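You operate a simulated robot arm through the tools that you are given. There is no shell and no other tool. Be economical: measure what you need, move in short steps, check, and stop when the job is done.

Carry out the task below with a simulated robot arm. There is one attempt and no reset: what you move stays moved.

## Task
Count the blue holders on the assembly bench top, then put as many of the orange holders from the assembly bench top on the top of the tray stand. Take the white holder that says "No 2" from the assembly bench top and put it in the open box. Take the steel stub on the assembly bench top and put it away on the top of the wooden bench. Shut the filter cover. Take the red gauge on the top of the grey box and put it away on the assembly bench top. Put the copper stub on the top of the blue mat away on the top of the wooden bench. Any order will do. Set down upright: orange holder, white holder.

It is judged by the outcome, as a careful person would: the job done as asked, and still so three seconds after it is handed in. It fails if anything else is knocked over, pushed out of place, dropped, spilled or broken. Lids that push on must go on centred and level and be pressed home; caps that screw on are set level and turned clockwise until they are tight.

## Robot
A 7-joint arm with a fingered hand on a trunk, on a base that drives. Base frame: it is fixed to the floor where the robot stands at the start and does not move with it; the origin is under the middle of the robot, x ahead of it, y to its left, z up. Units: cm, degrees, N and s.
Its first joint turns from -166.0 to 166.0 degrees. Places, roughly: assembly bench top [60, 50, 80]; copper stub (3x2x8 cm) [-660, 90, 90]; filter cover [-400, -140, 70]; red gauge [-525, -125, 125]; steel stub (3x3x8 cm) [50, 100, 90]; top of the tray stand [20, 200, 80]; top of the wooden bench [110, -210, 90]. Payload 4.7 kg.
The TCP is the grasp point between the finger pads, 3.6 cm short of the fingertips. In the tool frame z runs along the fingers and y along their closing line. Largest opening 12 cm; the body of the gripper starts 4.2 cm behind the TCP. The gripper is a hand of 5 fingers: y runs from the thumb to the fingers, the wrist lies at [-1.8, -12.2, -21] in the tool frame, and closing takes about 1.5 s.
Orientation is that of the tool frame in the base frame, as [roll, pitch, yaw] about the fixed x, y, z axes, in that order (R = Rz(yaw) Ry(pitch) Rx(roll)). With the fingers straight down and the wrist toward the robot, the tool's x, y and z point along [0, 1, 0], [1, 0, 0] and [0, 0, -1] of the base frame.

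## Interface
- The arm moves only by the tool jog_arm. Its argument "deltas" is a list that holds one entry, the list of rows, each a list of 7 numbers: the shift along the base's x, y, z in cm, then the turn, a rotation vector about the base's x, y, z in degrees, then the opening in per cent of the stroke, from 0 (shut) to 100 (fully open). In form: [[[dx, dy, dz, rx, ry, rz, gripper], ...]]. A call has 1 to 10 rows; each row is the pose to reach, as a shift and turn from the pose commanded when the call began. Rows are played at 5 a second. More than 5 cm and 8.6 degrees between two rows, or a gripper value outside its range, and nothing of the call is played. A pose out of reach is approached as far as the arm can. The call stops where the force on the tool passes 40 N (or 10 N more than at its start, if that is more) or the arm is blocked; 0.2 s more then pass. The fingers move at their own pace (about 4.5 cm/s each) and stop on an object; they squeeze with about 22 N. The grip force told is the motor's: it shows also when the fingers shut on nothing. Time passes only in rows, and 0.2 s behind the last, so rows that repeat a pose let the fingers close. The reply holds the time, the measured pose of the TCP, the force on the tool along the base axes, the opening and the grip force, in the units named above and with some noise, with the torque about the TCP (base axes, N m) and any sound that the robot's microphone picked up.
- Cameras (640 x 400 px; columns grow to the right, rows downward): "scene" is now at [-23.76, 7.2, 125.75]; the picture's right is [-0.11, -0.99, 0.00], its down [-0.14, 0.01, -0.99] and it looks along [0.98, -0.10, -0.14] (base axes); focal length 214 px, centre (320, 200). "wrist" rides on the gripper at [7.3, -9.1, -14.3] in the tool frame; the picture's right is [-0.80, 0.28, -0.53], its down [-0.53, -0.73, 0.42] and it looks along [-0.27, 0.62, 0.74] (tool axes); focal length 234 px, centre (320, 200). There is no depth. A picture from a camera that has moved, and an enlarged one, comes with that camera's place and axes in the base frame and with its lens.
- camera(camera): a new picture of that camera. The clock stands still meanwhile.
- drive_base(legs): drives the robot by 1 to 6 legs, each [ahead, turn to the left] in cm and degrees, along the robot's own axes; the way and the turn of a leg run together, so that a leg with both is an arc; at most 150 cm and 180 degrees a leg. The arm and the cameras ride along, it lands a little off, and it stops where it bumps. It gives what a move gives.
- preshape(shape): the hand has 5 fingers and takes this shape, open, in about a second: jaw (thumb against the fingers, like two jaws); tri (thumb and two fingers); tip (a fingertip pinch); poke (one finger out to press); point (the index stretched); flat (the hand flat); cup (the hand cupped); fist (a fist). The gripper value then closes the fingers along that shape, each until it touches; the sizes above hold for jaw. It gives what a move gives, with no picture.
- pan_tilt(pan, tilt): turns the head with the scene camera to pan (to the left, within 143 degrees either way) and tilt (down, from -29 to 69), counted from straight ahead of the robot. It gives what a move gives.
- inspect(camera, box): a new picture of the part [left, top, right, bottom] of that camera's present view, enlarged. The clock stands still meanwhile.
- close_job(): hands the job in; it is judged then, once.

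Work in short steps. Places have to be worked out from the pictures, the camera data and where the tool is seen: move nearer, look again, correct. Check each grasp and each placing, and mend what went wrong. You have 196 turns and 174 pictures in all, those below and enlarged ones among them. Open the gripper and draw the arm clear of the work before you hand the job in, unless the task says otherwise.

The tools are called after "Emit:" by a JSON object that holds its "name" and its "arguments". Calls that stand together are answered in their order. jog_arm: Moves the arm, as the interface text tells. Its arguments: {"type":"object","properties":{"deltas":{"type":"array","items":{"type":"array","items":{"type":"array","items":{"type":"number"}}}}},"required":["deltas"]} The other tools are called the same way: preshape (shape) gives the hand a shape; drive_base (legs) drives the base; pan_tilt (pan, tilt) turns the head that bears the scene camera; camera (camera) takes a picture; inspect (camera, box) takes an enlarged picture of a part of a camera's view; close_job () hands the job in.

At the start:

```text
time: 0.0
position: [62.95, 30.13, 113.36]
tool_rot: [-179.9, 0.0, 90.0]
ft_force: [0.7, -0.2, 0.0]
wrist_torque: [0.01, -0.01, -0.01]
gripper_width: 11.96
grasp_force: 0.0
shape: jaw
robot x, y, heading: [-0.14, -0.31, -0.1]
head pan, tilt: [-6.1, 7.9]
```

scene: 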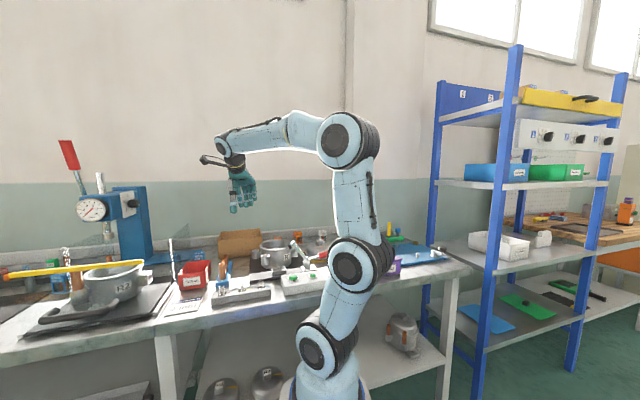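
wrist: 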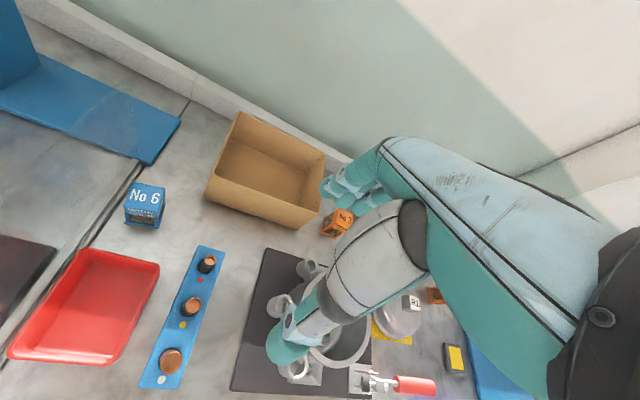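

The bench is ahead and to the left, and the arm blocks part of the view. I'll pan the head left and down to look at the bench.

Emit:
{"name": "pan_tilt", "arguments": {"pan": 35, "tilt": 25}}

Emit:
{"name": "camera", "arguments": {"camera": "scene"}}

Emit:
{"name": "inspect", "arguments": {"camera": "wrist", "box": [0, 100, 480, 400]}}

```text
time: 1.1
position: [62.99, 30.24, 113.41]
tool_rot: [179.9, 0.0, 90.0]
ft_force: [-0.5, 0.3, 1.1]
wrist_torque: [-0.02, -0.04, 0.02]
gripper_width: 11.99
grasp_force: 0.1
shape: jaw
robot x, y, heading: [0.11, 0.24, -0.1]
head pan, tilt: [35.0, 25.0]
```

```text
171 pictures are left
camera scene: at [-25.42, 13.45, 122.97], right [0.57, -0.82, 0.0], down [-0.35, -0.24, -0.91], along [0.74, 0.52, -0.42], focal length 214 px, centre (320, 200)
```

scene: 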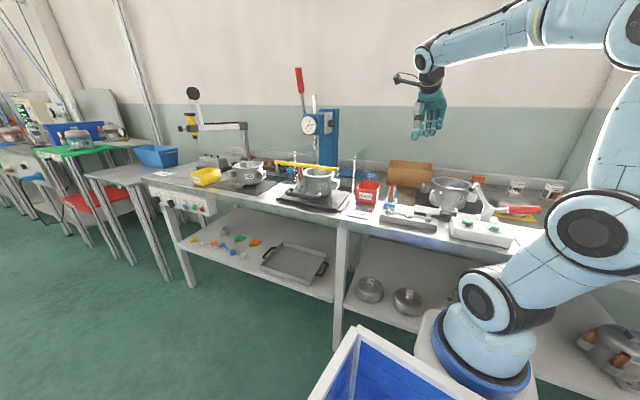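

```text
1.33 times, centred on (240, 250) of wrist
camera zoom: at [53.81, 37.48, 127.68], right [0.28, -0.8, 0.53], down [-0.73, -0.53, -0.42], along [0.62, -0.27, -0.74], focal length 312 px, centre (427, 133)
```

zoom: 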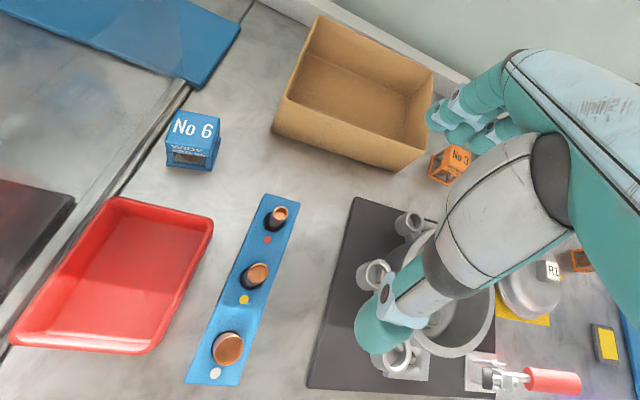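

I'll enlarge the parts of the bench in the scene view.

Emit:
{"name": "inspect", "arguments": {"camera": "scene", "box": [340, 150, 560, 260]}}

Emit:
{"name": "inspect", "arguments": {"camera": "scene", "box": [140, 110, 360, 220]}}

Emit:
{"name": "inspect", "arguments": {"camera": "scene", "box": [0, 60, 240, 200]}}

```text
2.91 times, centred on (450, 205) of scene
camera zoom: at [-25.42, 13.45, 122.97], right [0.57, -0.82, 0.0], down [-0.35, -0.24, -0.91], along [0.74, 0.52, -0.42], focal length 624 px, centre (-58, 186)
```

zoom: 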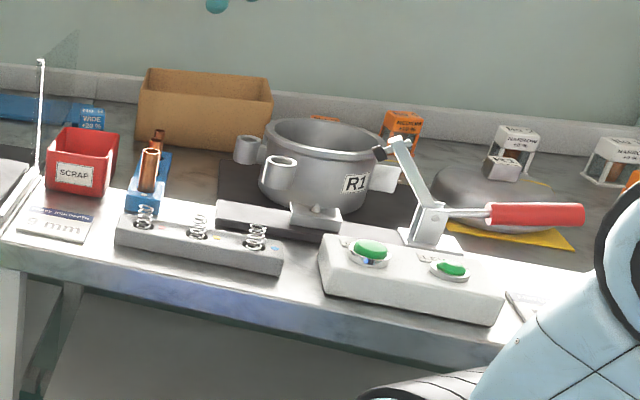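

```text
2.91 times, centred on (250, 165) of scene
camera zoom: at [-25.42, 13.45, 122.97], right [0.57, -0.82, 0.0], down [-0.35, -0.24, -0.91], along [0.74, 0.52, -0.42], focal length 624 px, centre (524, 302)
```

zoom: 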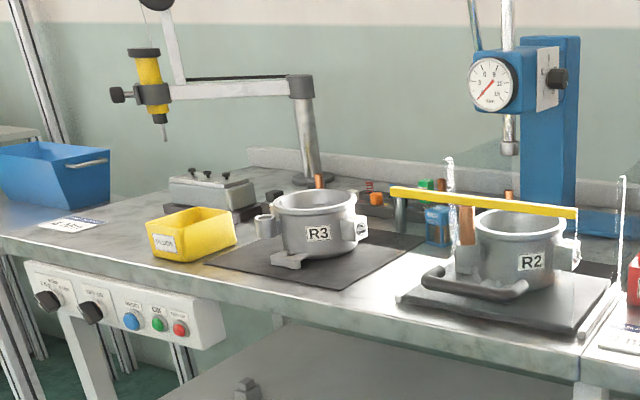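

```text
2.67 times, centred on (120, 130) of scene
camera zoom: at [-25.42, 13.45, 122.97], right [0.57, -0.82, 0.0], down [-0.35, -0.24, -0.91], along [0.74, 0.52, -0.42], focal length 572 px, centre (853, 387)
```

zoom: 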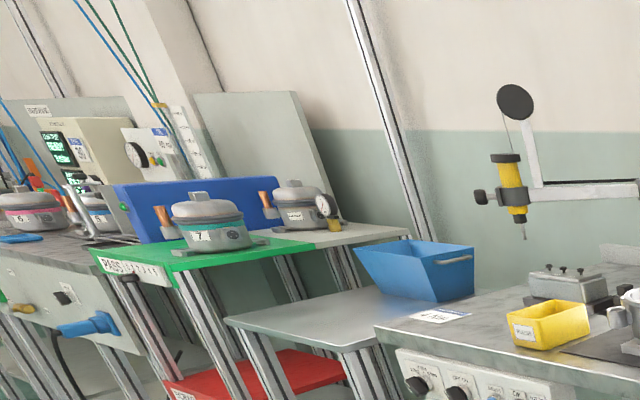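

The bench is long, roughly y from -60 to 160. I'll look down near the robot, and then to the right.

Emit:
{"name": "pan_tilt", "arguments": {"pan": 30, "tilt": 65}}

Emit:
{"name": "camera", "arguments": {"camera": "scene"}}

Emit:
{"name": "pan_tilt", "arguments": {"pan": -45, "tilt": 20}}

Emit:
{"name": "camera", "arguments": {"camera": "scene"}}

Emit:
{"name": "pan_tilt", "arguments": {"pan": 130, "tilt": 15}}

Emit:
{"name": "camera", "arguments": {"camera": "scene"}}

Emit:
{"name": "pan_tilt", "arguments": {"pan": -130, "tilt": 15}}

Emit:
{"name": "camera", "arguments": {"camera": "scene"}}

```text
time: 2.1
position: [62.98, 30.25, 113.45]
tool_rot: [180.0, 0.0, 90.0]
ft_force: [0.1, 0.1, -0.2]
wrist_torque: [-0.02, 0.01, 0.01]
gripper_width: 11.94
grasp_force: 0.0
shape: jaw
robot x, y, heading: [-0.13, 0.12, 0.2]
head pan, tilt: [30.0, 65.0]
```

```text
166 pictures are left
camera scene: at [-27.71, 11.21, 117.41], right [0.5, -0.87, 0.0], down [-0.78, -0.45, -0.42], along [0.37, 0.21, -0.91], focal length 214 px, centre (320, 200)
```

scene: 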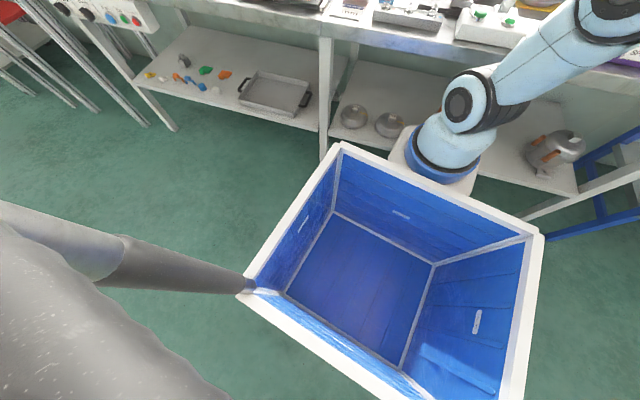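

```text
time: 3.6
position: [62.91, 30.21, 113.38]
tool_rot: [180.0, -0.1, 90.0]
ft_force: [-0.5, 0.4, 0.1]
wrist_torque: [-0.01, 0.01, -0.02]
gripper_width: 11.96
grasp_force: 0.2
shape: jaw
robot x, y, heading: [0.15, 0.21, -0.0]
head pan, tilt: [-45.0, 20.0]
```

```text
165 pictures are left
camera scene: at [-26.38, 1.6, 123.77], right [-0.71, -0.71, 0.0], down [-0.24, 0.24, -0.94], along [0.66, -0.66, -0.34], focal length 214 px, centre (320, 200)
```

scene: 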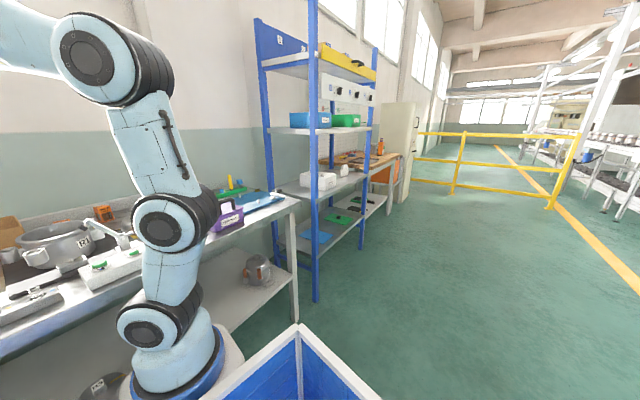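

```text
time: 6.3
position: [62.99, 30.25, 113.43]
tool_rot: [-180.0, 0.1, 90.0]
ft_force: [0.9, -0.4, 0.1]
wrist_torque: [0.04, -0.01, -0.01]
gripper_width: 11.97
grasp_force: 0.0
shape: jaw
robot x, y, heading: [0.0, -0.04, 0.2]
head pan, tilt: [130.0, 15.0]
```

```text
164 pictures are left
camera scene: at [-38.97, 15.33, 124.59], right [0.77, 0.64, 0.0], down [0.17, -0.2, -0.97], along [-0.62, 0.74, -0.26], focal length 214 px, centre (320, 200)
```

scene: 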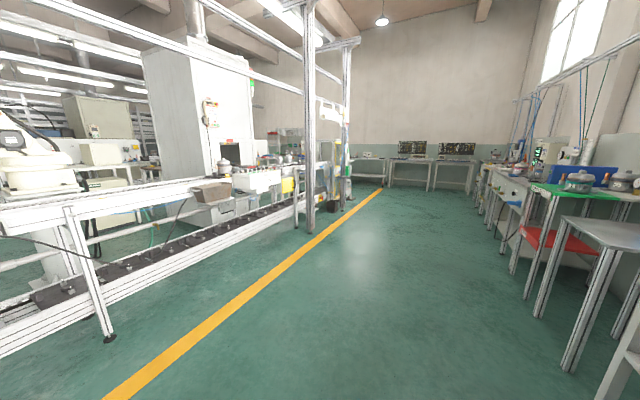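

```text
time: 9.9
position: [62.95, 30.2, 113.34]
tool_rot: [-180.0, 0.1, 90.0]
ft_force: [0.2, 0.1, 0.7]
wrist_torque: [-0.03, 0.0, 0.0]
gripper_width: 11.96
grasp_force: 0.1
shape: jaw
robot x, y, heading: [-0.07, 0.31, 0.1]
head pan, tilt: [-130.0, 15.0]
```

```text
163 pictures are left
camera scene: at [-38.97, 1.02, 124.59], right [-0.77, 0.64, 0.0], down [0.17, 0.2, -0.97], along [-0.62, -0.74, -0.26], focal length 214 px, centre (320, 200)
```

scene: 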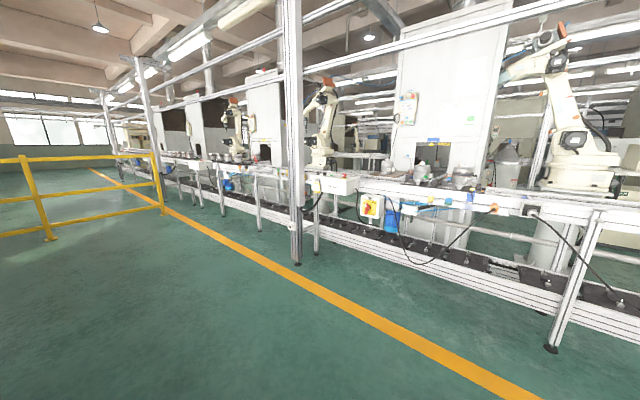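

A carrier bin rides on the robot, and a conveyor line lies behind it. Next I'll survey the bench with the wrist camera, sweeping toward -y.

Emit:
{"name": "jog_arm", "arguments": {"deltas": [[[-2, -4, 2, 0, 0, 0, 100], [-4, -8, 4, 0, 0, 0, 100], [-6, -12, 6, 0, 0, 0, 100], [-8, -16, 8, 0, 0, 0, 100], [-9, -20, 9, 0, 0, 0, 100], [-10, -24, 10, 0, 0, 0, 100], [-10, -28, 10, 0, 0, 0, 100], [-10, -32, 10, 0, 0, 0, 100]]]}}

Emit:
{"name": "camera", "arguments": {"camera": "wrist"}}

Emit:
{"name": "pan_tilt", "arguments": {"pan": 20, "tilt": 20}}

Emit:
{"name": "camera", "arguments": {"camera": "scene"}}

```text
time: 11.7
position: [53.01, -1.81, 123.47]
tool_rot: [179.9, 0.0, 90.0]
ft_force: [-0.7, 0.0, -0.3]
wrist_torque: [0.01, -0.03, 0.0]
gripper_width: 11.97
grasp_force: 0.1
shape: jaw
robot x, y, heading: [-0.19, -0.66, 0.1]
head pan, tilt: [-130.0, 15.0]
```

```text
162 pictures are left
camera wrist: at [43.82, 5.43, 137.75], right [0.28, -0.8, 0.52], down [-0.73, -0.53, -0.43], along [0.62, -0.27, -0.74], focal length 234 px, centre (320, 200)
```

wrist: 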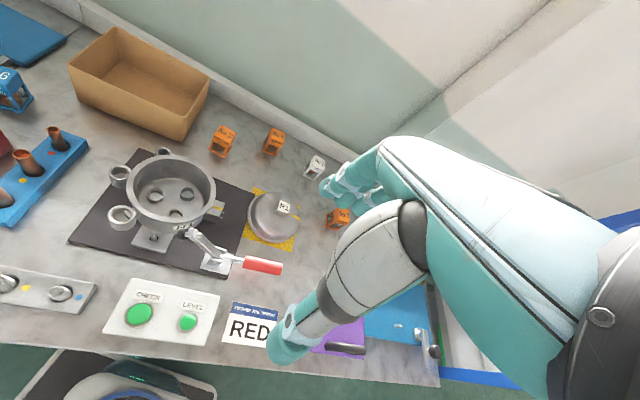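

```text
time: 14.0
position: [52.98, -1.68, 123.54]
tool_rot: [180.0, 0.0, 90.0]
ft_force: [-0.1, 0.4, 0.3]
wrist_torque: [-0.01, 0.01, -0.02]
gripper_width: 11.95
grasp_force: 0.0
shape: jaw
robot x, y, heading: [0.39, -0.07, 0.1]
head pan, tilt: [20.0, 20.0]
```

```text
161 pictures are left
camera scene: at [-24.22, 11.35, 123.78], right [0.34, -0.94, 0.0], down [-0.32, -0.12, -0.94], along [0.88, 0.32, -0.34], focal length 214 px, centre (320, 200)
```

scene: 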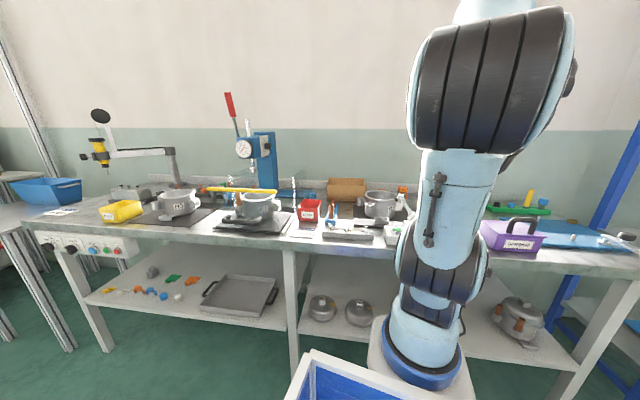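

I can see three orange holders and one white one; others may hide behind the hand. I'll enlarge this and sweep further toward -y.

Emit:
{"name": "inspect", "arguments": {"camera": "wrist", "box": [190, 100, 380, 250]}}

Emit:
{"name": "jog_arm", "arguments": {"deltas": [[[0, -5, 0, 0, 0, 0, 100], [0, -10, 0, 0, 0, 0, 100], [0, -15, 0, 0, 0, 0, 100], [0, -20, 0, 0, 0, 0, 100], [0, -25, 0, 0, 0, 0, 100], [0, -30, 0, 0, 0, 0, 100], [0, -34, 0, 0, 0, 0, 100]]]}}

Emit:
{"name": "camera", "arguments": {"camera": "wrist"}}

Emit:
{"name": "camera", "arguments": {"camera": "scene"}}

```text
2.67 times, centred on (285, 175) of wrist
camera zoom: at [43.86, 5.49, 137.73], right [0.28, -0.8, 0.53], down [-0.73, -0.53, -0.42], along [0.62, -0.27, -0.74], focal length 624 px, centre (413, 267)
```

zoom: 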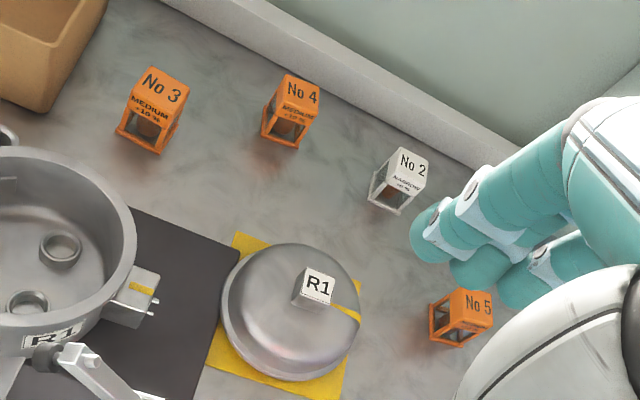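

```text
time: 15.6
position: [53.08, -35.91, 123.52]
tool_rot: [-179.9, 0.1, 90.2]
ft_force: [-0.6, 1.7, 0.3]
wrist_torque: [-0.07, -0.03, -0.02]
gripper_width: 11.97
grasp_force: 0.0
shape: jaw
robot x, y, heading: [0.06, 0.3, -0.0]
head pan, tilt: [20.0, 20.0]
```

```text
159 pictures are left
camera wrist: at [43.84, -28.62, 137.71], right [0.28, -0.8, 0.53], down [-0.73, -0.53, -0.42], along [0.62, -0.27, -0.74], focal length 234 px, centre (320, 200)
```

wrist: 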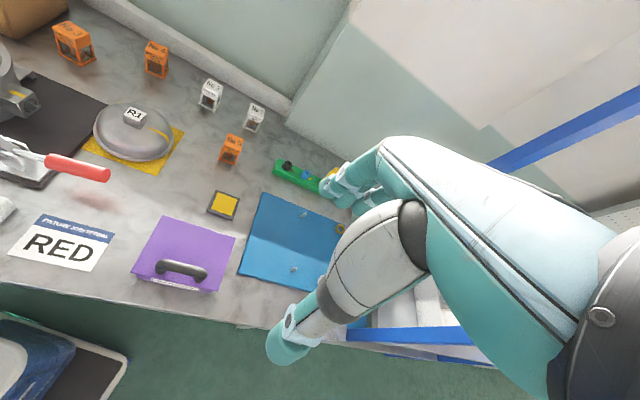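

```text
158 pictures are left
camera scene: at [-24.24, 11.38, 123.77], right [0.34, -0.94, 0.0], down [-0.32, -0.12, -0.94], along [0.88, 0.32, -0.34], focal length 214 px, centre (320, 200)
```

scene: 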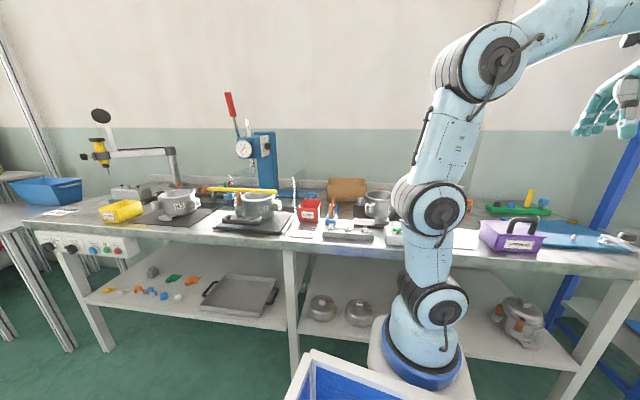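

There are orange holders No 3, No 4 and No 5 here, plus white No 2 and another white one. Now I'll zoom the head camera over the rest of the bench.

Emit:
{"name": "inspect", "arguments": {"camera": "scene", "box": [80, 150, 240, 250]}}

Emit:
{"name": "inspect", "arguments": {"camera": "scene", "box": [200, 170, 340, 250]}}

Emit:
{"name": "inspect", "arguments": {"camera": "scene", "box": [440, 170, 640, 270]}}

Emit:
{"name": "inspect", "arguments": {"camera": "wrist", "box": [180, 50, 380, 250]}}

```text
4.00 times, centred on (160, 200) of scene
camera zoom: at [-24.24, 11.38, 123.77], right [0.34, -0.94, 0.0], down [-0.32, -0.12, -0.94], along [0.88, 0.32, -0.34], focal length 858 px, centre (960, 200)
```

zoom: 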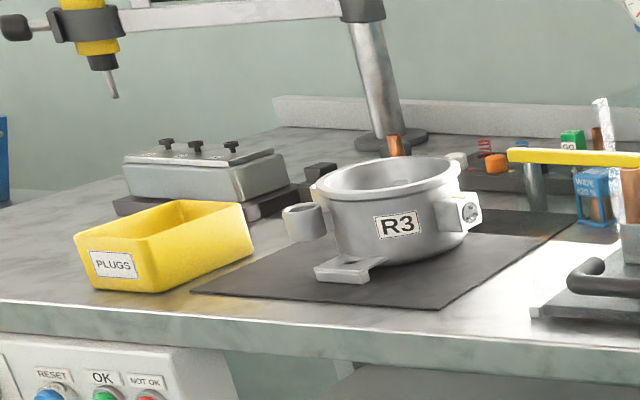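

```text
4.57 times, centred on (270, 210) of scene
camera zoom: at [-24.24, 11.38, 123.77], right [0.34, -0.94, 0.0], down [-0.32, -0.12, -0.94], along [0.88, 0.32, -0.34], focal length 980 px, centre (549, 154)
```

zoom: 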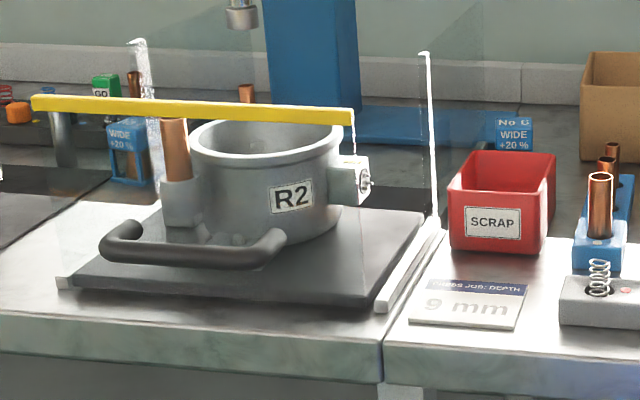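

```text
3.20 times, centred on (540, 220) of scene
camera zoom: at [-24.24, 11.38, 123.77], right [0.34, -0.94, 0.0], down [-0.32, -0.12, -0.94], along [0.88, 0.32, -0.34], focal length 686 px, centre (-384, 136)
```

zoom: 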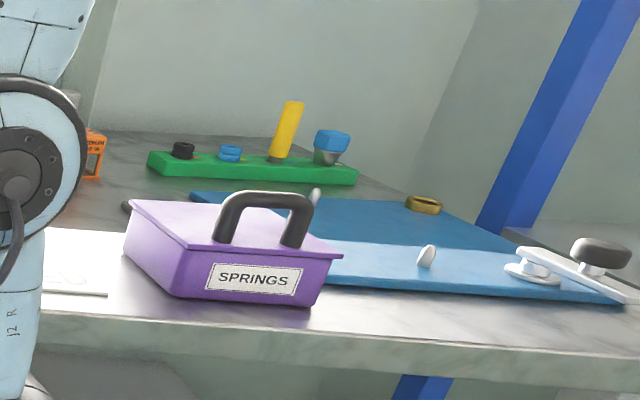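

```text
2.00 times, centred on (280, 150) of wrist
camera zoom: at [43.84, -28.62, 137.71], right [0.28, -0.8, 0.53], down [-0.73, -0.53, -0.42], along [0.62, -0.27, -0.74], focal length 468 px, centre (400, 300)
```

zoom: 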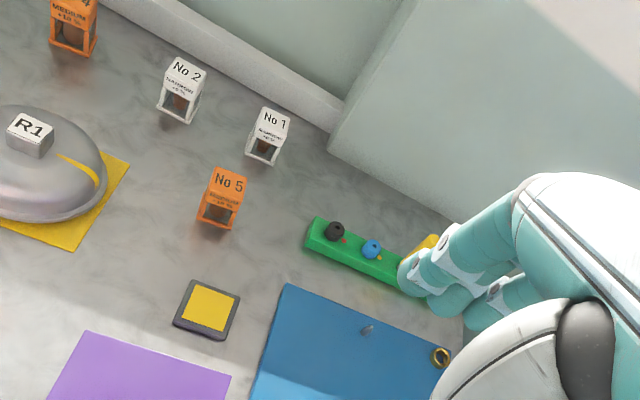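

I count two blue holders so far, No 6 and one near R2/R3; I'll check for hidden ones later. White No 2 sits at about (93.5, -8), so I'll move to hover near it.

Emit:
{"name": "jog_arm", "arguments": {"deltas": [[[3.7, 2.8, -1.5, 0, 0, 0, 100], [7.4, 5.6, -3, 0, 0, 0, 100], [11.1, 8.4, -4.5, 0, 0, 0, 100], [14.8, 11.2, -6, 0, 0, 0, 100], [18.5, 14, -7.5, 0, 0, 0, 100], [22.2, 16.8, -9, 0, 0, 0, 100], [25.9, 19.6, -10.5, 0, 0, 0, 90], [29.6, 22.4, -12, 0, 0, 0, 80], [33.3, 25.2, -13.5, 0, 0, 0, 75], [37, 28, -15, 0, 0, 0, 75]]]}}

Emit:
{"name": "camera", "arguments": {"camera": "wrist"}}

Emit:
{"name": "inspect", "arguments": {"camera": "scene", "box": [340, 150, 540, 270]}}

```text
time: 17.8
position: [90.05, -7.83, 108.56]
tool_rot: [179.9, 0.1, 90.0]
ft_force: [-0.7, -0.2, 1.0]
wrist_torque: [-0.02, -0.04, -0.03]
gripper_width: 9.02
grasp_force: 0.1
shape: jaw
robot x, y, heading: [-0.06, 0.4, 0.2]
head pan, tilt: [20.0, 20.0]
```

```text
153 pictures are left
camera wrist: at [80.85, -0.52, 122.85], right [0.28, -0.8, 0.53], down [-0.73, -0.53, -0.43], along [0.62, -0.27, -0.74], focal length 234 px, centre (320, 200)
```

wrist: 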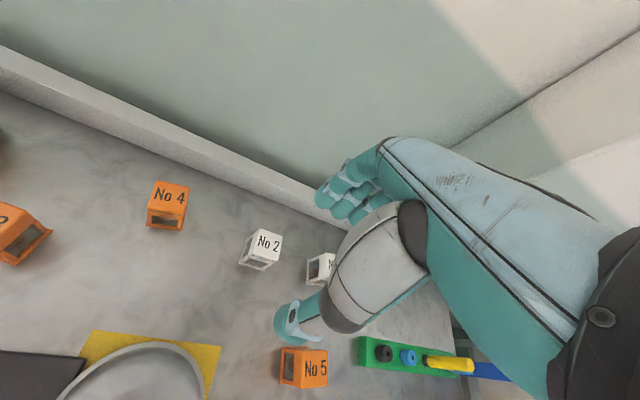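

```text
3.20 times, centred on (440, 210) of scene
camera zoom: at [-24.25, 11.35, 123.77], right [0.34, -0.94, 0.0], down [-0.32, -0.12, -0.94], along [0.88, 0.32, -0.34], focal length 686 px, centre (-64, 168)
```

zoom: 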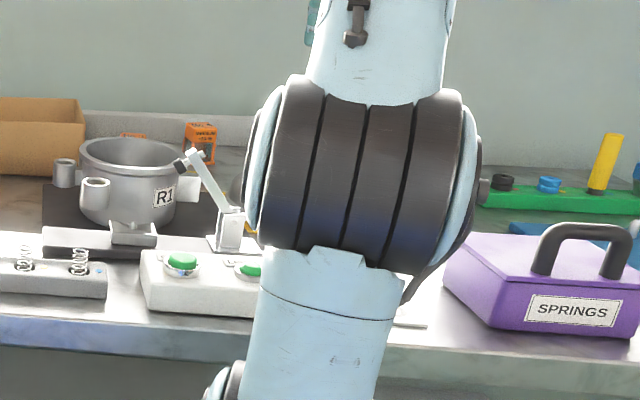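

Triangulating puts No 2's top at about (95.6, -7.1, 91), squared up with the axes. I'll move over it, descend partway and check.

Emit:
{"name": "jog_arm", "arguments": {"deltas": [[[2.8, 0.3, 0, 0, 0, 0, 75], [5.5, 0.6, 0, 0, 0, 0, 75], [5.5, 0.6, -4, 0, 0, 0, 75], [5.5, 0.6, -8, 0, 0, 0, 75], [5.5, 0.6, -11, 0, 0, 0, 75]]]}}

Emit:
{"name": "camera", "arguments": {"camera": "wrist"}}

```text
time: 19.0
position: [95.47, -7.23, 97.57]
tool_rot: [179.9, -0.1, 90.0]
ft_force: [-0.2, 0.1, 0.6]
wrist_torque: [0.03, -0.05, 0.03]
gripper_width: 9.02
grasp_force: 0.0
shape: jaw
robot x, y, heading: [-0.03, 0.17, -0.2]
head pan, tilt: [20.0, 20.0]
```

```text
151 pictures are left
camera wrist: at [86.35, 0.05, 111.79], right [0.28, -0.8, 0.53], down [-0.73, -0.53, -0.43], along [0.62, -0.27, -0.74], focal length 234 px, centre (320, 200)
```

wrist: 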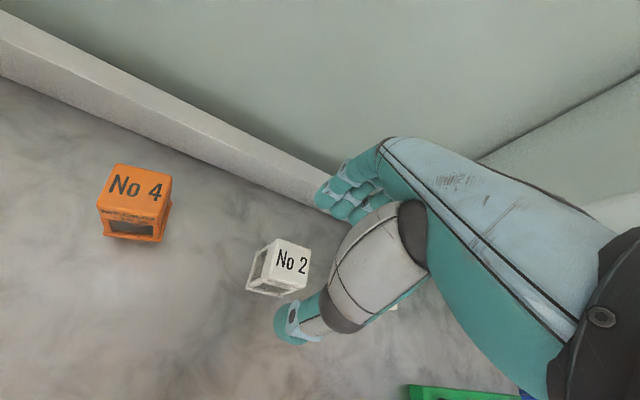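

The holder's top reads (95.5, -6.6), almost under the TCP. I'll shift +0.5 in y, descend to z 89.6 and close.

Emit:
{"name": "jog_arm", "arguments": {"deltas": [[[0, 0.5, -3, 0, 0, 0, 75], [0, 0.5, -6, 0, 0, 0, 75], [0, 0.5, -8, 0, 0, 0, 75], [0, 0.5, -8, 0, 0, 0, 30], [0, 0.5, -8, 0, 0, 0, 0], [0, 0.5, -8, 0, 0, 0, 0], [0, 0.5, -8, 0, 0, 0, 0], [0, 0.5, -8, 0, 0, 0, 0], [0, 0.5, -8, 0, 0, 0, 0]]]}}

Emit:
{"name": "camera", "arguments": {"camera": "wrist"}}

```text
time: 21.0
position: [95.45, -6.67, 89.34]
tool_rot: [-179.9, 0.0, 90.0]
ft_force: [0.9, 0.0, 0.3]
wrist_torque: [0.01, -0.04, 0.0]
gripper_width: 3.63
grasp_force: 22.0
shape: jaw
robot x, y, heading: [-0.15, -0.0, 0.1]
head pan, tilt: [20.0, 20.0]
```

```text
150 pictures are left
camera wrist: at [86.25, 0.55, 103.67], right [0.28, -0.8, 0.53], down [-0.73, -0.53, -0.42], along [0.62, -0.27, -0.74], focal length 234 px, centre (320, 200)
```

wrist: 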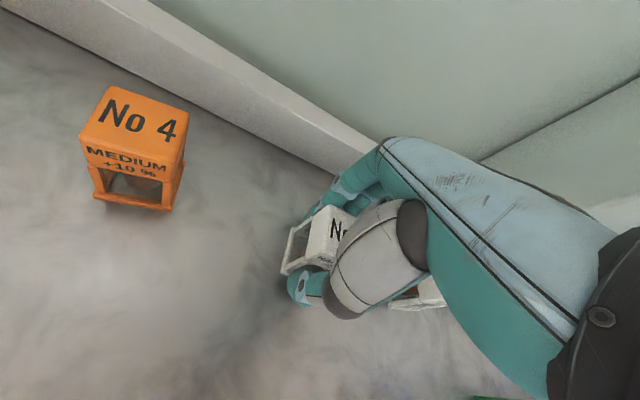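

No 2 is gripped at 3.6 cm. I'll lift it straight up and move toward the cardboard box.

Emit:
{"name": "jog_arm", "arguments": {"deltas": [[[0, 0, 4, 0, 0, 0, 0], [0, 0, 9, 0, 0, 0, 0], [-1, 0, 14, 0, 0, 0, 0], [-2, 0, 19, 0, 0, 0, 0], [-4, 3, 22, 0, 0, 0, 0], [-6, 7, 23, 0, 0, 0, 0], [-8, 11, 23, 0, 0, 0, 0], [-9, 15, 23, 0, 0, 0, 0], [-10, 19, 23, 0, 0, 0, 0], [-10, 23, 23, 0, 0, 0, 0]]]}}

Emit:
{"name": "camera", "arguments": {"camera": "wrist"}}

```text
refused: row 3 steps farther than a row can; nothing moved
```

```text
149 pictures are left
camera wrist: at [86.25, 0.55, 103.67], right [0.28, -0.8, 0.53], down [-0.73, -0.53, -0.42], along [0.62, -0.27, -0.74], focal length 234 px, centre (320, 200)
```

wrist: 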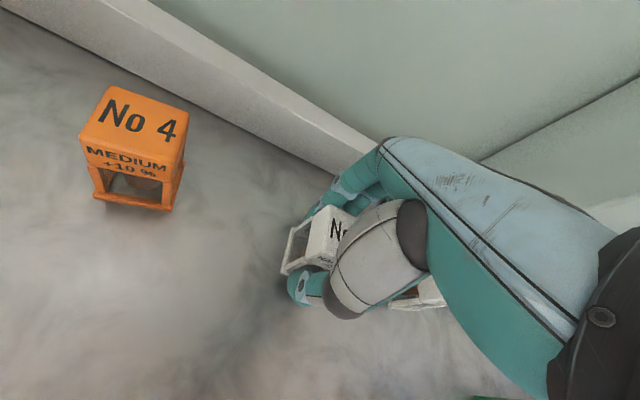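

One row stepped slightly more than 5 cm and the call was refused. I'll repeat it with smaller steps.

Emit:
{"name": "jog_arm", "arguments": {"deltas": [[[0, 0, 4, 0, 0, 0, 0], [0, 0, 8.5, 0, 0, 0, 0], [0, 0, 13, 0, 0, 0, 0], [-1, 0, 17.5, 0, 0, 0, 0], [-3, 2.5, 20.5, 0, 0, 0, 0], [-5, 6.5, 22, 0, 0, 0, 0], [-7, 10.5, 23, 0, 0, 0, 0], [-8.5, 15, 23, 0, 0, 0, 0], [-9.5, 19.5, 23, 0, 0, 0, 0], [-10, 24, 23, 0, 0, 0, 0]]]}}

Emit:
{"name": "camera", "arguments": {"camera": "wrist"}}

```text
time: 23.2
position: [85.51, 17.39, 112.51]
tool_rot: [-180.0, 0.0, 90.0]
ft_force: [0.2, 0.0, -1.4]
wrist_torque: [0.03, 0.01, -0.03]
gripper_width: 3.62
grasp_force: 21.8
shape: jaw
robot x, y, heading: [0.37, 0.29, 0.2]
head pan, tilt: [20.0, 20.0]
```

```text
148 pictures are left
camera wrist: at [76.35, 24.57, 126.72], right [0.28, -0.8, 0.53], down [-0.73, -0.53, -0.42], along [0.62, -0.27, -0.74], focal length 234 px, centre (320, 200)
```

wrist: 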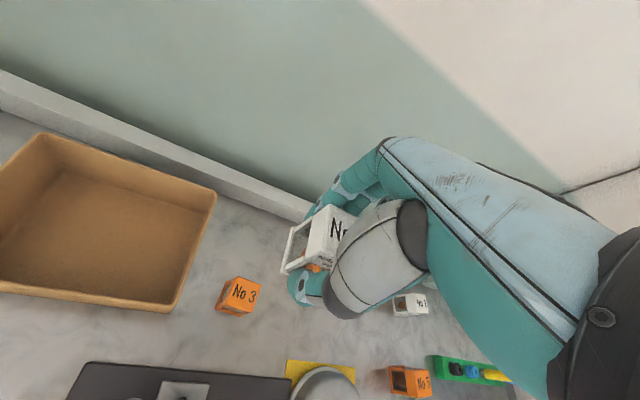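

The box centre comes out near (84, 34.7). I'll move over it and look.

Emit:
{"name": "jog_arm", "arguments": {"deltas": [[[0, 4.5, 0, 0, 0, 0, 0], [-0.5, 9, 0, 0, 0, 0, 0], [-1, 13.5, 0, 0, 0, 0, 0], [-1.5, 17.3, 0, 0, 0, 0, 0]]]}}

Emit:
{"name": "camera", "arguments": {"camera": "wrist"}}

Emit:
{"name": "inspect", "arguments": {"camera": "scene", "box": [260, 120, 460, 245]}}

```text
time: 24.2
position: [84.03, 34.61, 112.4]
tool_rot: [-180.0, 0.0, 90.0]
ft_force: [0.1, -0.3, 0.0]
wrist_torque: [0.02, 0.0, 0.04]
gripper_width: 3.62
grasp_force: 21.8
shape: jaw
robot x, y, heading: [0.11, -0.06, -0.2]
head pan, tilt: [20.0, 20.0]
```

```text
147 pictures are left
camera wrist: at [74.86, 41.82, 126.74], right [0.28, -0.8, 0.53], down [-0.73, -0.53, -0.42], along [0.62, -0.27, -0.74], focal length 234 px, centre (320, 200)
```

wrist: 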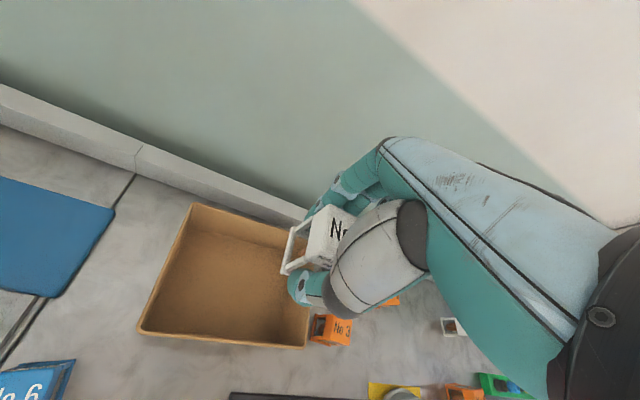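

```text
3.20 times, centred on (360, 182) of scene
camera zoom: at [-24.21, 11.36, 123.78], right [0.34, -0.94, 0.0], down [-0.32, -0.12, -0.94], along [0.88, 0.32, -0.34], focal length 686 px, centre (192, 256)
```

zoom: 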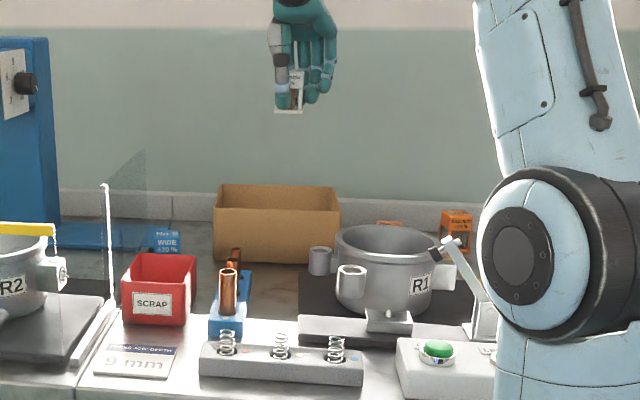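

The refined box centre is (84.1, 35.7), with the rim at about 94.5 and the box turned some 14 degrees. I'll align, go down into it, release and rise.

Emit:
{"name": "jog_arm", "arguments": {"deltas": [[[0, 1, -4, 0, 0, 7, 0], [0, 1, -8.5, 0, 0, 14, 0], [0, 1, -13, 0, 0, 14, 0], [0, 1, -17.5, 0, 0, 14, 0], [0, 1, -20.5, 0, 0, 14, 0], [0, 1, -22.2, 0, 0, 14, 0]]]}}

Emit:
{"name": "camera", "arguments": {"camera": "wrist"}}

```text
time: 25.6
position: [83.89, 35.6, 90.34]
tool_rot: [180.0, 0.0, 104.0]
ft_force: [-0.8, -0.3, -0.7]
wrist_torque: [-0.01, -0.03, -0.01]
gripper_width: 3.64
grasp_force: 22.1
shape: jaw
robot x, y, heading: [-0.48, 0.01, -0.1]
head pan, tilt: [20.0, 20.0]
```

```text
145 pictures are left
camera wrist: at [73.32, 40.36, 104.51], right [0.47, -0.71, 0.53], down [-0.58, -0.69, -0.42], along [0.67, -0.11, -0.74], focal length 234 px, centre (320, 200)
```

wrist: 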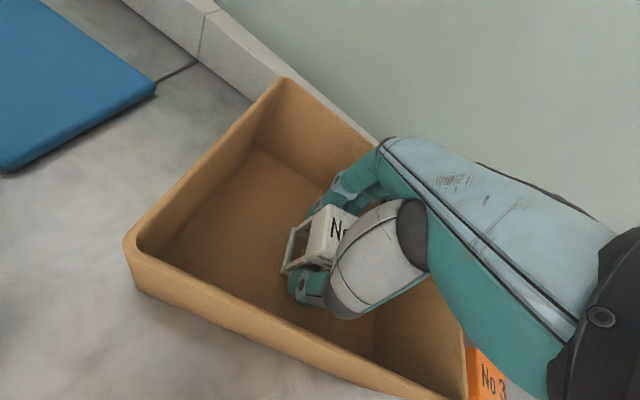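

It is well inside the box. I'll lower it gently to the floor and open.

Emit:
{"name": "jog_arm", "arguments": {"deltas": [[[0, 0, -0.4, 0, 0, 0, 0], [0, 0, -0.7, 0, 0, 0, 0], [0, 0, -0.7, 0, 0, 0, 20], [0, 0, -0.7, 0, 0, 0, 45], [0, 0, -0.7, 0, 0, 0, 60], [0, 0, -0.7, 0, 0, 0, 60]]]}}

Emit:
{"name": "jog_arm", "arguments": {"deltas": [[[0, 0, 4, 0, 0, 0, 60], [0, 0, 8.5, 0, 0, 0, 60], [0, 0, 13, 0, 0, -7, 60], [0, 0, 17.5, 0, 0, -14, 60]]]}}

Emit:
{"name": "camera", "arguments": {"camera": "wrist"}}

```text
time: 27.0
position: [83.9, 35.58, 89.4]
tool_rot: [-179.9, 0.0, 104.0]
ft_force: [-1.0, 0.1, -0.1]
wrist_torque: [-0.03, 0.02, -0.02]
gripper_width: 7.15
grasp_force: 0.1
shape: jaw
robot x, y, heading: [0.12, -0.08, -0.3]
head pan, tilt: [20.0, 20.0]
```

```text
time: 28.0
position: [83.94, 35.55, 106.96]
tool_rot: [-179.9, 0.2, 89.9]
ft_force: [0.0, -0.5, 0.2]
wrist_torque: [0.03, 0.01, -0.03]
gripper_width: 7.18
grasp_force: 0.0
shape: jaw
robot x, y, heading: [-0.26, -0.02, -0.2]
head pan, tilt: [20.0, 20.0]
```

```text
144 pictures are left
camera wrist: at [74.89, 42.84, 121.32], right [0.28, -0.8, 0.53], down [-0.73, -0.53, -0.42], along [0.62, -0.27, -0.74], focal length 234 px, centre (320, 200)
```

wrist: 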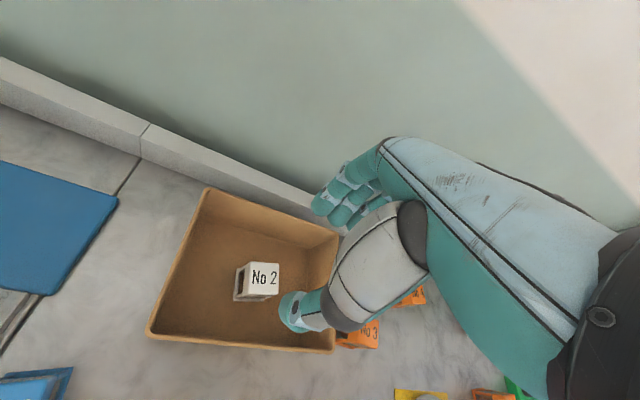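

No 2 stands upright in the box. Now orange No 4, at about (94.4, 7.3): I'll move over it and descend partway.

Emit:
{"name": "jog_arm", "arguments": {"deltas": [[[1.5, -4.5, 0, 0, 0, 0, 75], [3, -9, 0, 0, 0, 0, 75], [4.5, -13.5, 0, 0, 0, 0, 75], [6, -18, 0, 0, 0, 0, 75], [8, -22.5, 0, 0, 0, 0, 75], [9.5, -26.5, 0, 0, 0, 0, 75], [10.4, -28.3, -2, 0, 0, 0, 75], [10.4, -28.3, -6, 0, 0, 0, 75], [10.4, -28.3, -9, 0, 0, 0, 75]]]}}

Emit:
{"name": "camera", "arguments": {"camera": "wrist"}}

```text
time: 30.0
position: [94.4, 7.49, 98.06]
tool_rot: [-180.0, 0.1, 90.0]
ft_force: [-0.3, 0.5, 1.9]
wrist_torque: [0.02, 0.02, 0.03]
gripper_width: 8.97
grasp_force: 0.0
shape: jaw
robot x, y, heading: [-0.25, 0.38, 0.1]
head pan, tilt: [20.0, 20.0]
```

```text
143 pictures are left
camera wrist: at [85.19, 14.63, 112.3], right [0.28, -0.8, 0.53], down [-0.73, -0.53, -0.42], along [0.62, -0.27, -0.74], focal length 234 px, centre (320, 200)
```

wrist: 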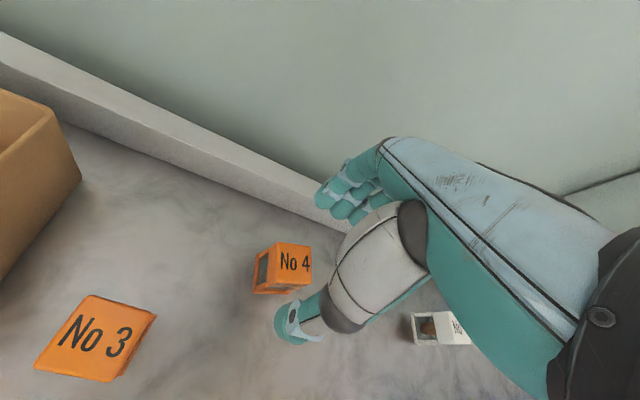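

The alignment is good, so I'll descend and grasp No 4, then lift.

Emit:
{"name": "jog_arm", "arguments": {"deltas": [[[0.1, 0.2, -4, 0, 0, 0, 75], [0.1, 0.2, -8.5, 0, 0, 0, 75], [0.1, 0.2, -8.5, 0, 0, 0, 30], [0.1, 0.2, -8.5, 0, 0, 0, 0], [0.1, 0.2, -8.5, 0, 0, 0, 0], [0.1, 0.2, -8.5, 0, 0, 0, 0], [0.1, 0.2, -8.5, 0, 0, 0, 0], [0.1, 0.2, -8.5, 0, 0, 0, 0]]]}}

Emit:
{"name": "jog_arm", "arguments": {"deltas": [[[0, 0, 4, 0, 0, 0, 0], [0, 0, 8.5, 0, 0, 0, 0], [-1, 0, 13, 0, 0, 0, 0], [-3, 0, 17.5, 0, 0, 0, 0], [-7, 0, 20, 0, 0, 0, 0], [-11.5, 0, 22, 0, 0, 0, 0], [-16, 0, 23, 0, 0, 0, 0], [-20.5, 0, 24, 0, 0, 0, 0], [-25, 0, 25, 0, 0, 0, 0]]]}}

Emit:
{"name": "camera", "arguments": {"camera": "wrist"}}

```text
time: 31.8
position: [94.55, 7.64, 89.58]
tool_rot: [180.0, 0.0, 90.1]
ft_force: [-0.1, 0.6, 0.1]
wrist_torque: [0.01, -0.01, 0.0]
gripper_width: 3.95
grasp_force: 21.7
shape: jaw
robot x, y, heading: [-0.12, 0.27, 0.1]
head pan, tilt: [20.0, 20.0]
```

```text
time: 33.8
position: [69.46, 7.66, 114.45]
tool_rot: [-179.8, 0.1, 90.0]
ft_force: [2.0, -0.4, -2.6]
wrist_torque: [0.0, 0.02, -0.02]
gripper_width: 3.89
grasp_force: 21.9
shape: jaw
robot x, y, heading: [0.19, 0.3, 0.1]
head pan, tilt: [20.0, 20.0]
```

```text
142 pictures are left
camera wrist: at [60.31, 14.79, 128.71], right [0.28, -0.8, 0.52], down [-0.73, -0.53, -0.42], along [0.62, -0.27, -0.74], focal length 234 px, centre (320, 200)
```

wrist: 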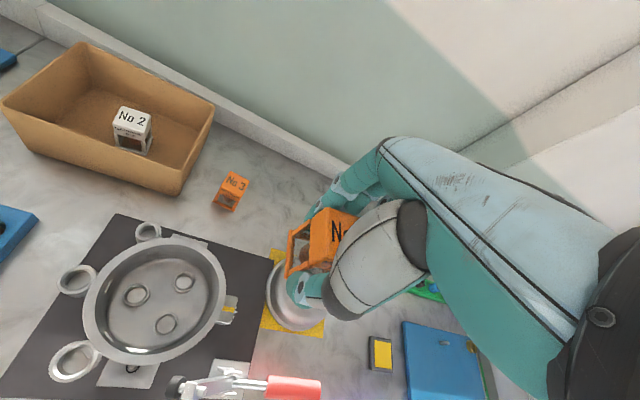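

No 4 is held. I'll tuck the arm in and high, then back off, turn left and drive along the bench, looking at its left part on the way.

Emit:
{"name": "jog_arm", "arguments": {"deltas": [[[-4, -1, 2, 0, 0, 0, 0], [-8, -2, 4, 0, 0, 0, 0], [-12, -3, 6, 0, 0, 0, 0], [-16, -4, 8, 0, 0, 0, 0], [-20, -5, 9, 0, 0, 0, 0], [-24, -6, 10, 0, 0, 0, 0], [-27, -7, 11, 0, 0, 0, 0]]]}}

Emit:
{"name": "drive_base", "arguments": {"legs": [[-20, 0], [0, 90], [70, 0]]}}

Emit:
{"name": "pan_tilt", "arguments": {"pan": -70, "tilt": 25}}

Emit:
{"name": "camera", "arguments": {"camera": "scene"}}

Emit:
{"name": "camera", "arguments": {"camera": "wrist"}}

```text
time: 35.4
position: [42.54, 0.55, 125.52]
tool_rot: [-179.9, 0.0, 90.0]
ft_force: [0.4, -1.5, -1.5]
wrist_torque: [0.03, 0.05, 0.03]
gripper_width: 3.9
grasp_force: 22.0
shape: jaw
robot x, y, heading: [-0.08, 0.3, -0.1]
head pan, tilt: [20.0, 20.0]
```

```text
time: 44.3
position: [-19.87, 112.47, 125.58]
tool_rot: [180.0, 0.0, 179.7]
ft_force: [0.6, 0.3, -2.1]
wrist_torque: [0.02, 0.02, 0.0]
gripper_width: 3.87
grasp_force: 21.9
shape: jaw
robot x, y, heading: [-19.99, 70.1, 89.6]
head pan, tilt: [20.0, 20.0]
```

```text
time: 45.9
position: [-19.89, 112.39, 125.58]
tool_rot: [180.0, 0.0, 179.8]
ft_force: [-0.8, 0.9, -1.2]
wrist_torque: [0.03, 0.02, 0.01]
gripper_width: 3.89
grasp_force: 21.8
shape: jaw
robot x, y, heading: [-19.65, 69.85, 89.9]
head pan, tilt: [-70.0, 25.0]
```

```text
141 pictures are left
camera scene: at [-18.88, 40.28, 122.97], right [0.34, -0.94, 0.0], down [-0.4, -0.14, -0.91], along [0.85, 0.31, -0.42], focal length 214 px, centre (320, 200)
```

scene: 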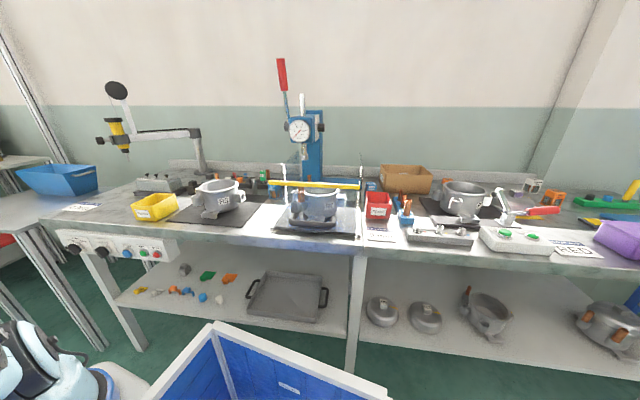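

```text
140 pictures are left
camera wrist: at [-27.23, 103.33, 139.83], right [0.8, 0.28, 0.53], down [0.53, -0.73, -0.42], along [0.27, 0.62, -0.74], focal length 234 px, centre (320, 200)
```

wrist: 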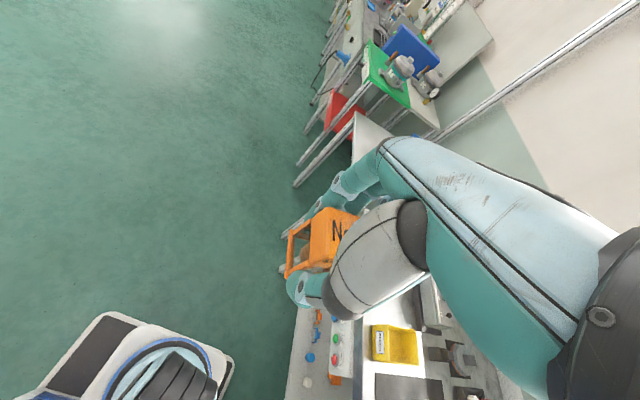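

Driving is accurate. I'll zoom in on the bench from here to look for blue holders and the steel stub.

Emit:
{"name": "inspect", "arguments": {"camera": "scene", "box": [130, 150, 270, 240]}}

Emit:
{"name": "inspect", "arguments": {"camera": "scene", "box": [250, 150, 390, 240]}}

Emit:
{"name": "inspect", "arguments": {"camera": "scene", "box": [380, 150, 560, 250]}}

```text
4.44 times, centred on (200, 195) of scene
camera zoom: at [-18.88, 40.28, 122.97], right [0.34, -0.94, 0.0], down [-0.4, -0.14, -0.91], along [0.85, 0.31, -0.42], focal length 953 px, centre (853, 222)
```

zoom: 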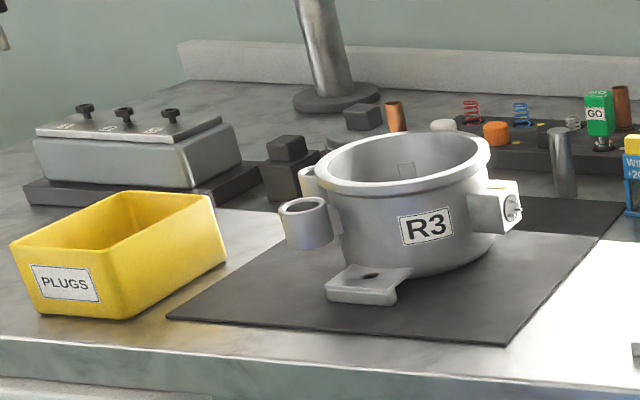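

```text
4.44 times, centred on (320, 195) of scene
camera zoom: at [-18.88, 40.28, 122.97], right [0.34, -0.94, 0.0], down [-0.4, -0.14, -0.91], along [0.85, 0.31, -0.42], focal length 953 px, centre (320, 222)
```

zoom: 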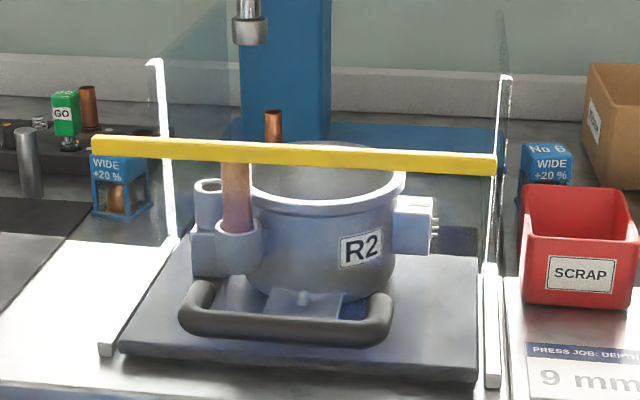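

```text
3.56 times, centred on (470, 200) of scene
camera zoom: at [-18.88, 40.28, 122.97], right [0.34, -0.94, 0.0], down [-0.4, -0.14, -0.91], along [0.85, 0.31, -0.42], focal length 763 px, centre (-213, 200)
```

zoom: 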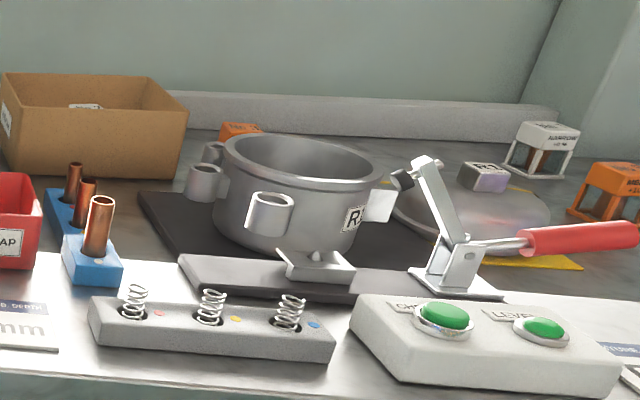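

The steel stub stands at about (55, 99) and blue holder No 7 at about (53, 87). I'll drive nearer to the tray stand and look at it.

Emit:
{"name": "drive_base", "arguments": {"legs": [[55, 0]]}}

Emit:
{"name": "pan_tilt", "arguments": {"pan": -35, "tilt": 25}}

Emit:
{"name": "camera", "arguments": {"camera": "scene"}}

Emit:
{"name": "pan_tilt", "arguments": {"pan": -100, "tilt": 25}}

Emit:
{"name": "inspect", "arguments": {"camera": "scene", "box": [120, 100, 520, 300]}}

```text
time: 49.1
position: [-19.68, 167.08, 125.53]
tool_rot: [180.0, 0.0, 179.7]
ft_force: [-0.3, 0.0, -1.0]
wrist_torque: [0.0, 0.04, -0.02]
gripper_width: 3.88
grasp_force: 22.2
shape: jaw
robot x, y, heading: [-19.52, 124.71, 89.7]
head pan, tilt: [-70.0, 25.0]
```

```text
time: 50.1
position: [-19.58, 167.19, 125.68]
tool_rot: [179.9, 0.0, 179.6]
ft_force: [-0.3, -0.1, -0.6]
wrist_torque: [0.02, -0.01, 0.04]
gripper_width: 3.88
grasp_force: 21.6
shape: jaw
robot x, y, heading: [-19.13, 124.42, 89.5]
head pan, tilt: [-35.0, 25.0]
```

```text
136 pictures are left
camera scene: at [-22.05, 99.35, 122.97], right [0.82, -0.58, 0.0], down [-0.24, -0.34, -0.91], along [0.52, 0.74, -0.42], focal length 214 px, centre (320, 200)
```

scene: 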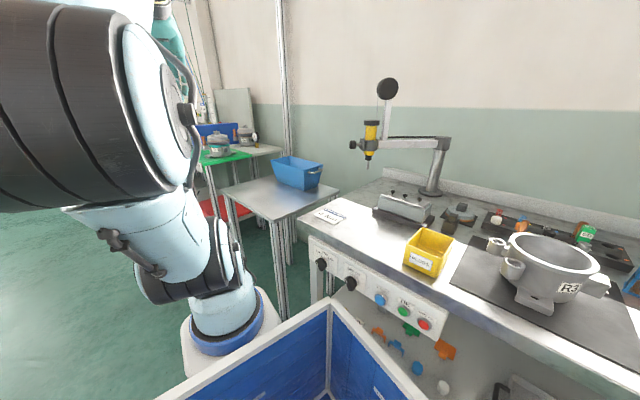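

```text
time: 51.5
position: [-19.61, 167.09, 125.65]
tool_rot: [-180.0, 0.0, 179.7]
ft_force: [-0.1, -0.2, -1.2]
wrist_torque: [0.03, -0.01, -0.01]
gripper_width: 3.88
grasp_force: 21.8
shape: jaw
robot x, y, heading: [-19.3, 124.53, 89.5]
head pan, tilt: [-100.0, 25.0]
```

```text
1.60 times, centred on (320, 200) of scene
camera zoom: at [-18.32, 90.2, 122.97], right [-0.18, -0.98, 0.0], down [-0.42, 0.08, -0.91], along [0.89, -0.16, -0.42], focal length 343 px, centre (320, 200)
```

zoom: 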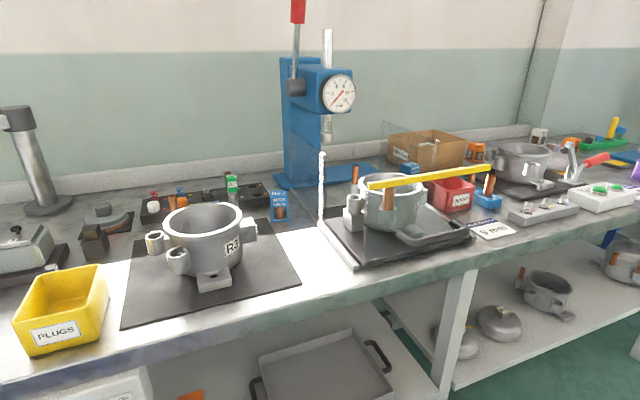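

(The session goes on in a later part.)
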